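You operate a simulated robot arm through the tools that you are given. There is no shell and no other tool. Be economical: measure what you need, move in short steps, check, and stop when the job is done.

You are at the controls of a simulated robot arm. One attempt, no reset.

JOB
Put the waxing cloth on the red clock manual.

The check looks at the end state, three seconds after you hand in, the way a careful person would. Anything else that was tipped, shoved, dropped, spilled or broken makes it a failure.

ROBOT AND FRAMES
A 7-joint arm with a two-finger parallel gripper, fixed in place. Base frame: the origin is at the foot of the arm, x ahead of it, y to its left, z up; the work surface is at about z = 0. Units: m, rad, N and s.
With the tool pointing down near the work surface it reaches from about 0.22 to 0.58 m from the base axis. Its first joint turns from -1.152 to 1.152 rad. Payload 2.5 kg.
Tool frame: the origin (TCP) lies between the finger pads and is the grasp point; the fingertips stand 0.023 m ahead of it; z points along the fingers, y is the line along which they close. The gripper opens to 0.094 m. The fingers are 0.038 m wide and 0.01 m thick; the gripper's body (0.054 by 0.096 m) begins 0.039 m behind the TCP.
Orientation is told as [roll, pitch, yaw] about the base's x, y, z axes, in that order, counted from this pose: with the fingers straight down and closing along the base's y, the tool's x points along the base's -x, its y along +y and its z along -z.

CONTROLS
- The arm moves only by the tool servo_tool. Its arguments are lists of equal length, an entry for each row: "dp": the shift along the base's x, y, z in m, a list of three; "rotation": the turn, a rotation vector about the base's x, y, z in rad, a list of three; "hand": the opening, from 0 (shut) to 1 (fully open). In form: {"dp": [[tx, ty, tz], ...], "rotation": [[wx, wy, wz], ...], "hand": [hand, ...]}. A call has 1 to 12 rows; each row shifts and turns the commanded pose from where the row before left it. A row lasts 0.2 s, in which the tool goes at most 0.05 m and 0.15 rad; a call with a longer step from one row to the next is refused whole, and so is a gripper value outside its range. A pose out of reach is approached as far as the arm can. The call stops where the force on the tool passes 40 N (or 10 N more than at its start, if that is more) or the arm is blocked; 0.2 s more then pass. Each finger travels about 0.108 m/s and halts on what it meets, pressing with about 33 N; the grip force reading is that of the motor and also rises with nothing between the fingers. The clock runs only during rows and for 0.2 s after the last one: add rows that do not move to give the fingers time. It gives the time, the measured TCP pose, the force on the tool (base axes), the opening and the grip force at its end, in the units of the frame above (readings bear some noise).
- Cameras (640 x 400 px; columns grow to the right, rows downward): "scene" is fixed at [0.1171, -0.4078, 0.5526]; the picture's right is [0.87, -0.49, 0.00], its down [-0.28, -0.49, -0.83] and it looks along [0.41, 0.72, -0.56] (base axes); focal length 375 px, centre (320, 200). "wrist" rides on the gripper at [-0.039, 0, -0.044] in the tool frame; the picture's right is [0.00, -1.00, 0.00], its down [0.97, 0.00, -0.24] and it looks along [0.24, 0.00, 0.97] (tool axes); focal length 218 px, centre (320, 200).
- capture(camera): a new picture of that camera. No time passes.
- probe_pixels(camera, pixels): for up to 12 pixels [column, row] of the newest picture of that camera ("zoom" is the newest enlarged one), the place [x, y, z] in the base frame of the surface seen there, good to about 0.002 m, but the place of the scene camera against the robot may be out by one fixed shift of up to 0.012 m in any direction. No time passes.
- enlarge(camera, box): a new picture of the part [left, top, right, bottom] of that camera's present view, enlarged. No time passes.
- job_done(): hands the job in; it is judged then, once.

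Go step by step. Measure first, check grasps and placings, and put right what went wrong. The budget is 60 turns and 30 pictures, counting those below and the enlarged ones. Unless the task says otherwise, let go and move clear before handing in, and close with one line.

The tools are called as name(argument=value, ...) on one line, values as JSON. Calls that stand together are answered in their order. servo_tool: Moves the arm, as the interface text tells. Its arguments: {"type":"object","properties":{"dp":{"type":"array","items":{"type":"array","items":{"type":"number"}}},"rotation":{"type":"array","items":{"type":"array","items":{"type":"number"}}},"hand":{"type":"array","items":{"type":"number"}}},"required":["dp","rotation","hand"]} The other tools are called the same way: capture (camera) takes a picture; probe_pixels (camera, pixels) gives the place of the surface under pixels of a picture; enlarge (camera, box) takes an enlarged picture of a part of a camera's view; job_done () hands the job in.

At the start:

```text
clock: 0.0
tool_pos: [0.3351, 0.0519, 0.2594]
tcp_rot: [0.0, 0.001, 0.001]
wrist_force: [-0.1, 0.3, -0.8]
opening: 0.094
gripper_force: 0.0
```

scene: 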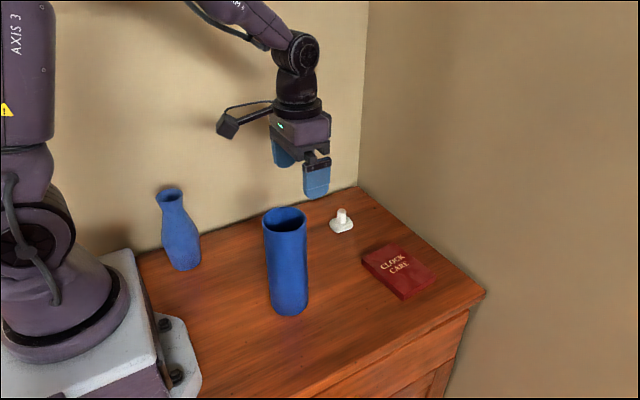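
wrist: 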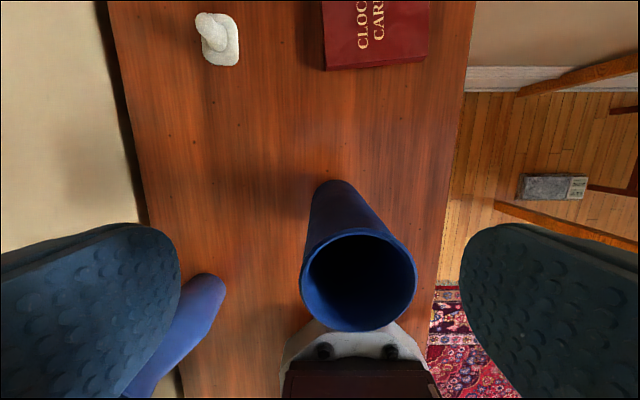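

The pictures show a white object near scene (342,220), a red book, a tall blue cylinder and a vase. No cloth is obvious, so I'll look closer at the white thing and into the cylinder.

enlarge(camera="scene", box=[240, 190, 450, 321])

enlarge(camera="wrist", box=[160, 0, 440, 175])

enlarge(camera="wrist", box=[270, 200, 450, 340])

probe_pixels(camera="wrist", pixels=[[211, 30], [232, 55], [230, 22], [205, 60], [325, 68], [427, 60], [375, 30], [358, 285], [360, 235], [412, 280], [270, 100], [208, 22]])

probe_pixels(camera="scene", pixels=[[342, 212], [341, 228], [332, 226], [352, 225], [362, 254], [391, 244], [436, 278], [404, 298], [399, 265], [285, 220], [180, 195], [370, 235]])

```text
3.05 times, centred on (345, 256) of scene
```

zoom: 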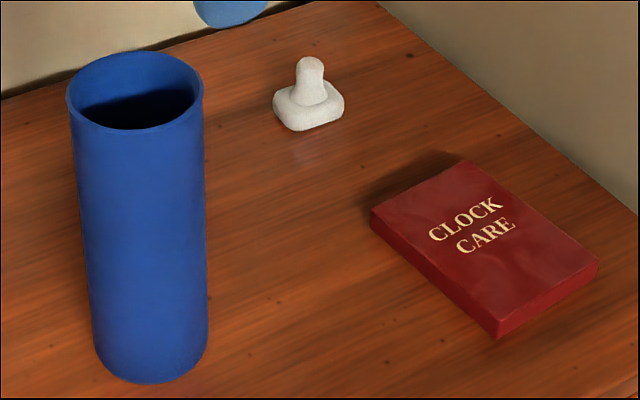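

```text
2.29 times, centred on (300, 88) of wrist
```

zoom: 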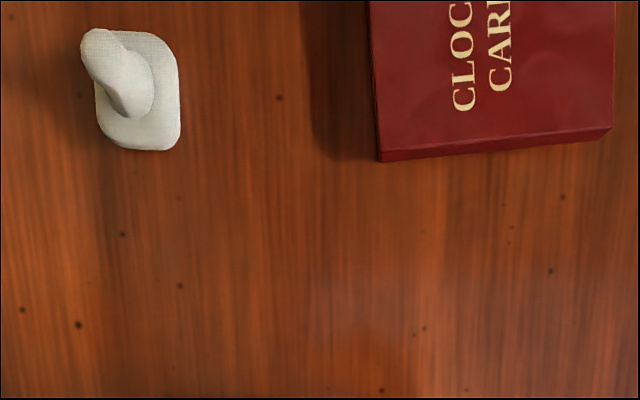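

```text
2.86 times, centred on (360, 270) of wrist
```

zoom: 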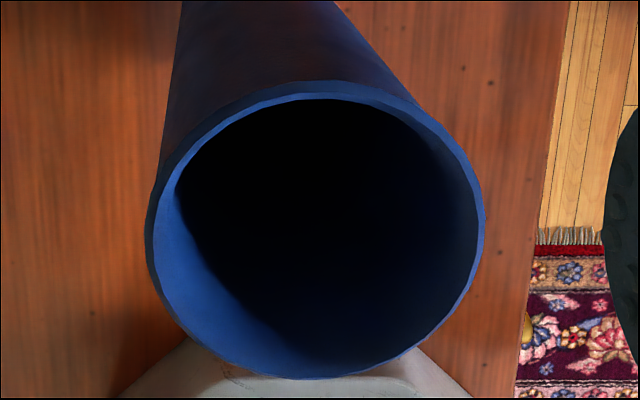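

```text
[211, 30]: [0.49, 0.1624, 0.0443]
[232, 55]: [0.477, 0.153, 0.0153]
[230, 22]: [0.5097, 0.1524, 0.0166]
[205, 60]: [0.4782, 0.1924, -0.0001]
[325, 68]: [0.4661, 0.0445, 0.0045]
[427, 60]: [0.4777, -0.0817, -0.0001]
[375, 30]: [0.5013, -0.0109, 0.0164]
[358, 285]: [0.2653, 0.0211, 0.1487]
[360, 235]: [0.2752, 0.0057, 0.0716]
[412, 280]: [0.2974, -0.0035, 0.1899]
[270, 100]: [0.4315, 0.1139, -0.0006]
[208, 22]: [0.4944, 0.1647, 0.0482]
```

```text
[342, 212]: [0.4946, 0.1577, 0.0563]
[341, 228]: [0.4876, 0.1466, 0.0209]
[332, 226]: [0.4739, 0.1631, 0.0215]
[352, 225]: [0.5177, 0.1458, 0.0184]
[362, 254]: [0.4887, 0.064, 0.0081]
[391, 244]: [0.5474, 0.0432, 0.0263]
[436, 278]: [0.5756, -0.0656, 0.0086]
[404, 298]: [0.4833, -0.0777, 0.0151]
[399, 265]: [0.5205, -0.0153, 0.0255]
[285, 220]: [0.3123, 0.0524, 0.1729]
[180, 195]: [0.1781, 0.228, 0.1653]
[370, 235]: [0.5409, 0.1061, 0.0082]
```

The white object is a woven-cloth pad bunched up into a knob, about (0.492, 0.16), and it's the only thing that could be the waxing cloth. The book's top is at z≈0.017, around (0.51, -0.015). I'll move above the cloth and look again.

servo_tool(dp=[[0.03, 0.018, 0], [0.03, 0.018, 0], [0.03, 0.018, 0], [0.03, 0.018, -0.02], [0.03, 0.018, -0.02], [0.0, 0.018, -0.02], [0, 0, 0]], rotation=[[0, 0, 0], [0, 0, 0], [0, 0, 0], [0, 0, 0], [0, 0, 0], [0, 0, 0], [0, 0, 0]], hand=[1, 1, 1, 1, 1, 1, 1])

enlarge(camera="wrist", box=[240, 90, 400, 250])

capture(camera="wrist")

```text
clock: 1.6
tool_pos: [0.488, 0.1619, 0.1999]
tcp_rot: [0.0, 0.001, -0.001]
wrist_force: [-0.5, 0.5, 0.4]
opening: 0.0938
gripper_force: 0.1
```

```text
2.50 times, centred on (320, 170) of wrist
```

zoom: 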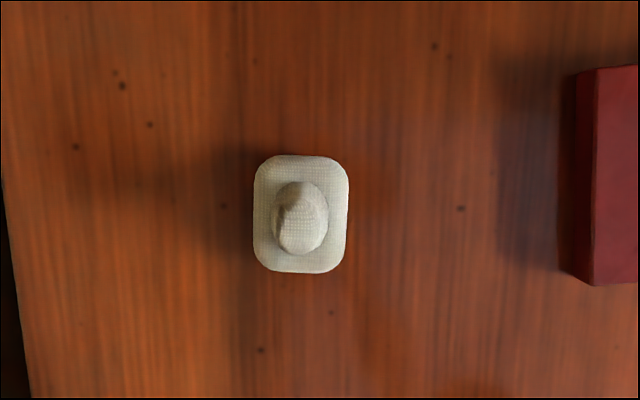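

```text
23 pictures are left
```

wrist: 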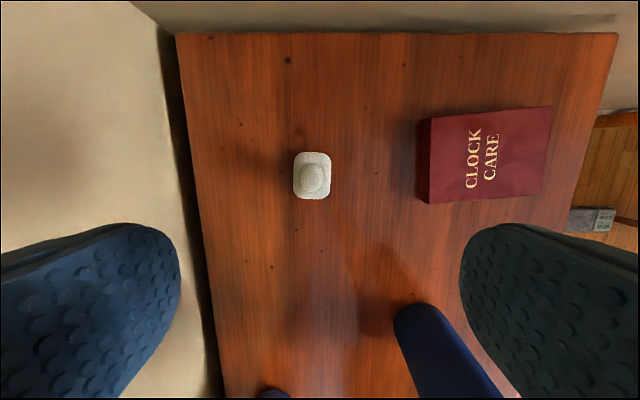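

probe_pixels(camera="wrist", pixels=[[312, 178], [318, 170], [312, 155], [312, 196], [296, 175], [328, 175], [430, 120], [433, 200], [550, 109], [541, 191], [199, 180], [485, 155]])

```text
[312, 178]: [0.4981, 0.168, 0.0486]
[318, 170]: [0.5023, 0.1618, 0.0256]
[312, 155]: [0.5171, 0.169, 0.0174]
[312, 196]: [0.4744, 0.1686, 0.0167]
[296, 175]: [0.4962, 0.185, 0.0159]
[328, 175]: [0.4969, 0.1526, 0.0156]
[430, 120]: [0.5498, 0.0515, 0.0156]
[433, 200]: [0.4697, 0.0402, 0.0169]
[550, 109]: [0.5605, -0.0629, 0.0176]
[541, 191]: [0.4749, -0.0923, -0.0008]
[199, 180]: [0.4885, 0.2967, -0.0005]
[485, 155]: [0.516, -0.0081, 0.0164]
```

The cloth pad is centred at (0.496, 0.169), about 0.034 wide and 0.018 high, with the knob reaching 0.05. The book spans y≈-0.085 to 0.045, with its top at 0.017. I'll descend and close on the pad's sides.

servo_tool(dp=[[0.008, 0.007, -0.03], [0, 0, -0.03], [0, 0, -0.03], [0, 0, -0.03], [0, 0, -0.025], [0, 0, -0.015], [0, 0, -0.011], [0, 0, 0]], rotation=[[0, 0, 0], [0, 0, 0], [0, 0, 0], [0, 0, 0], [0, 0, 0], [0, 0, 0], [0, 0, 0], [0, 0, 0]], hand=[1, 1, 1, 1, 1, 1, 1, 1])

capture(camera="wrist")

```text
clock: 3.4
tool_pos: [0.4955, 0.1678, 0.0294]
tcp_rot: [0.0, 0.001, 0.0]
wrist_force: [-0.1, 0.7, 0.8]
opening: 0.0939
gripper_force: 0.0
```

```text
22 pictures are left
```

wrist: 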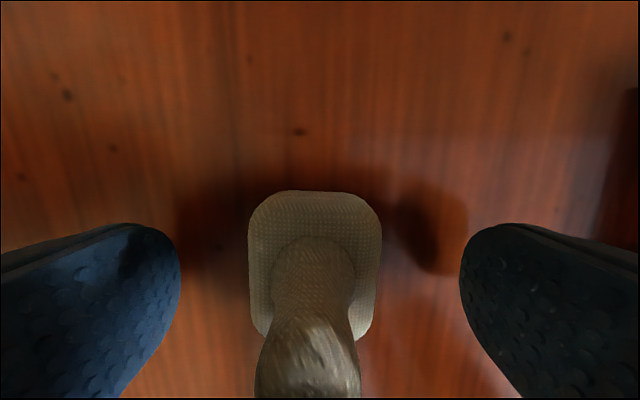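

The cloth sits centred between the fingers, with the pad from column 248 to 382. Closing now.

servo_tool(dp=[[0, 0, 0], [0, 0, 0], [0, 0, 0], [0, 0, 0], [0, 0, 0]], rotation=[[0, 0, 0], [0, 0, 0], [0, 0, 0], [0, 0, 0], [0, 0, 0]], hand=[0.7, 0.5, 0.3, 0.2, 0.2])

capture(camera="wrist")

```text
clock: 4.6
tool_pos: [0.4937, 0.1669, 0.0294]
tcp_rot: [-0.001, 0.0, 0.001]
wrist_force: [-1.2, 0.0, 0.4]
opening: 0.0375
gripper_force: 33.5
```

```text
21 pictures are left
```

wrist: 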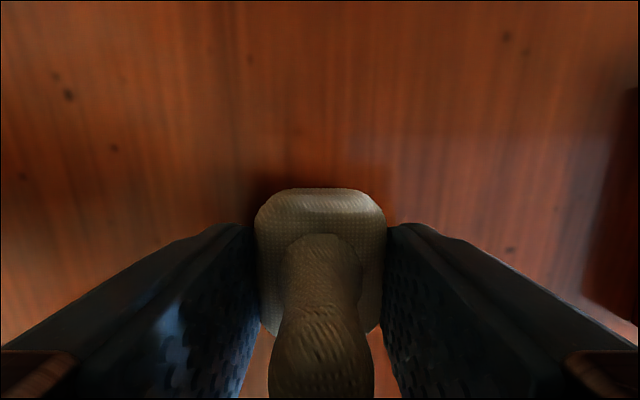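

It's gripped at 0.0375 m with 33 N. Lifting to check the hold.

servo_tool(dp=[[0, 0, 0.02], [0, 0, 0.03], [0, 0, 0.04], [0, 0, 0.03], [0, 0, 0]], rotation=[[0, 0, 0], [0, 0, 0], [0, 0, 0], [0, 0, 0], [0, 0, 0]], hand=[0.2, 0.2, 0.2, 0.2, 0.2])

capture(camera="scene")

capture(camera="wrist")

```text
clock: 5.8
tool_pos: [0.4955, 0.1673, 0.1502]
tcp_rot: [-0.001, 0.0, 0.0]
wrist_force: [-0.1, 1.3, -0.7]
opening: 0.0372
gripper_force: 33.0
```

```text
20 pictures are left
```

scene: 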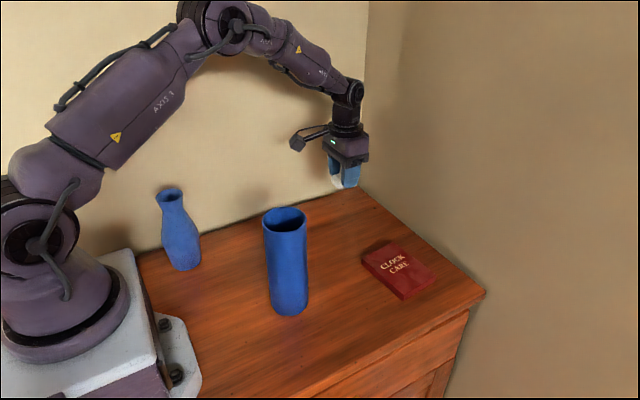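

```text
19 pictures are left
```

wrist: 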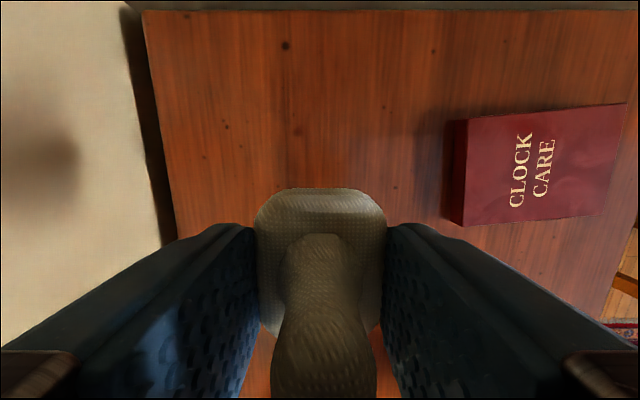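

The cloth is held securely. I'll measure the book's corners from this view.

probe_pixels(camera="wrist", pixels=[[470, 122], [465, 222], [623, 107], [602, 212], [535, 170], [550, 165]])

```text
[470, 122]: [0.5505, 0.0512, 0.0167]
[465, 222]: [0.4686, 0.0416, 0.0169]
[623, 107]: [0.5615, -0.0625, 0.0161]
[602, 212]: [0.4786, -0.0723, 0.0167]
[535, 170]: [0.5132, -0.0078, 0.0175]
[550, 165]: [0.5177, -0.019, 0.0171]
```

The book's centre is (0.515, -0.010), its top is at 0.017 and it's about 0.115 by 0.083. Carrying the cloth above it and lowering to just short of contact.

servo_tool(dp=[[0.003, -0.03, 0], [0.004, -0.035, 0], [0.004, -0.035, 0], [0.004, -0.035, 0], [0.004, -0.03, 0], [0, -0.012, -0.02], [0, 0, -0.03], [0, 0, -0.025], [0, 0, -0.015], [0, 0, 0]], rotation=[[0, 0, 0], [0, 0, 0], [0, 0, 0], [0, 0, 0], [0, 0, 0], [0, 0, 0], [0, 0, 0], [0, 0, 0], [0, 0, 0], [0, 0, 0]], hand=[0.2, 0.2, 0.2, 0.2, 0.2, 0.2, 0.2, 0.2, 0.2, 0.2])

enlarge(camera="scene", box=[300, 180, 480, 310])

```text
clock: 8.0
tool_pos: [0.5133, -0.0092, 0.0594]
tcp_rot: [0.001, -0.001, 0.0]
wrist_force: [-0.1, -0.5, 0.2]
opening: 0.037
gripper_force: 32.9
```

```text
3.08 times, centred on (390, 245) of scene
```

zoom: 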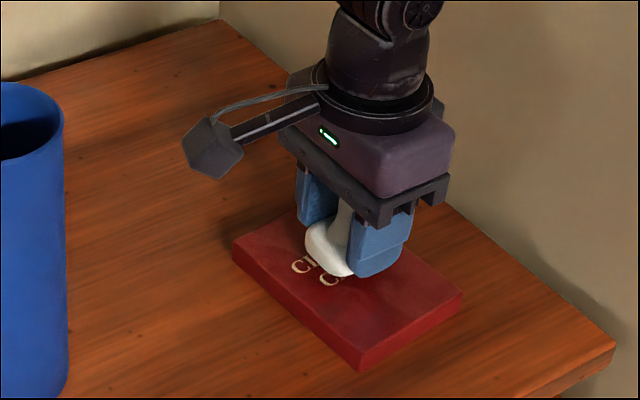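

The cloth hovers about 1 cm over the book's middle. Lowering the last bit in small steps.

servo_tool(dp=[[0, 0, -0.005], [0, 0, -0.004], [0, 0, -0.003], [0, 0, 0], [0, 0, 0]], rotation=[[0, 0, 0], [0, 0, 0], [0, 0, 0], [0, 0, 0], [0, 0, 0]], hand=[0.2, 0.2, 0.2, 0.2, 0.2])

enlarge(camera="scene", box=[340, 220, 450, 305])

```text
clock: 9.2
tool_pos: [0.5125, -0.0091, 0.0479]
tcp_rot: [0.0, -0.002, -0.001]
wrist_force: [-1.7, 2.3, 6.0]
opening: 0.0369
gripper_force: 32.7
```

```text
4.71 times, centred on (395, 262) of scene
```

zoom: 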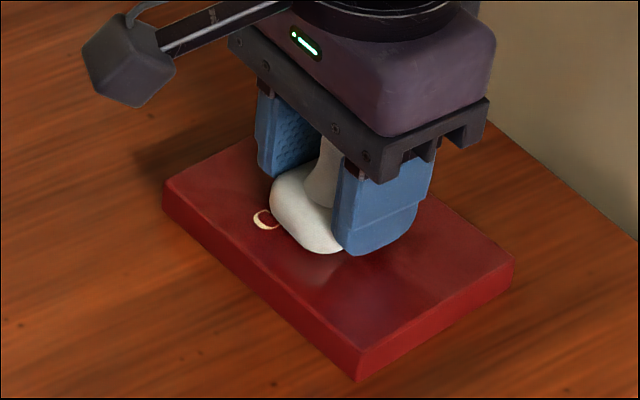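

The upward force of 6 N shows the cloth is resting on the book. Opening slowly, then straight up.

servo_tool(dp=[[0, 0, 0], [0, 0, 0], [0, 0, 0], [0, 0, 0], [0, 0, 0.02], [0, 0, 0.04], [0, 0, 0.04], [0, 0, 0.04], [0, 0, 0]], rotation=[[0, 0, 0], [0, 0, 0], [0, 0, 0], [0, 0, 0], [0, 0, 0], [0, 0, 0], [0, 0, 0], [0, 0, 0], [0, 0, 0]], hand=[0.45, 0.6, 0.8, 0.8, 0.8, 0.8, 0.8, 0.8, 0.8])

capture(camera="scene")

capture(camera="wrist")

```text
clock: 11.2
tool_pos: [0.5117, -0.0138, 0.188]
tcp_rot: [0.001, 0.0, -0.003]
wrist_force: [0.7, 0.3, -0.1]
opening: 0.0751
gripper_force: 0.0
```

```text
16 pictures are left
```

scene: 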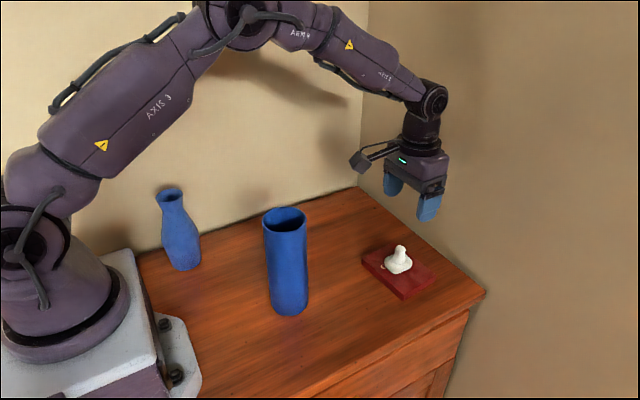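

```text
15 pictures are left
```

wrist: 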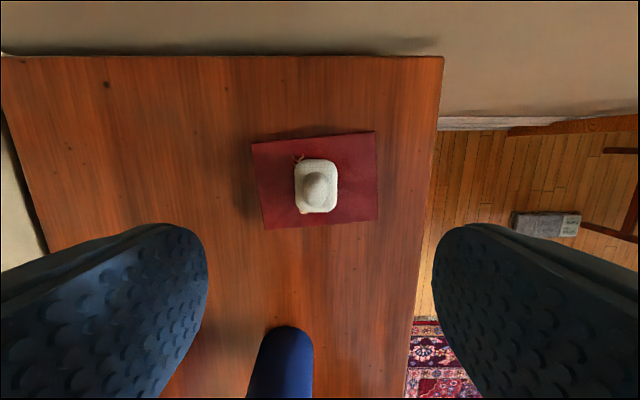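

The cloth rests upright in the middle of the book (wrist 316,186). The book hasn't moved, both vases are untouched and the gripper is clear, so I'm handing in.

job_done()

```text
The job is handed in.
```

The waxing cloth is resting on the red clock manual; the manual and both vases look undisturbed in the last pictures, and the job is handed in.
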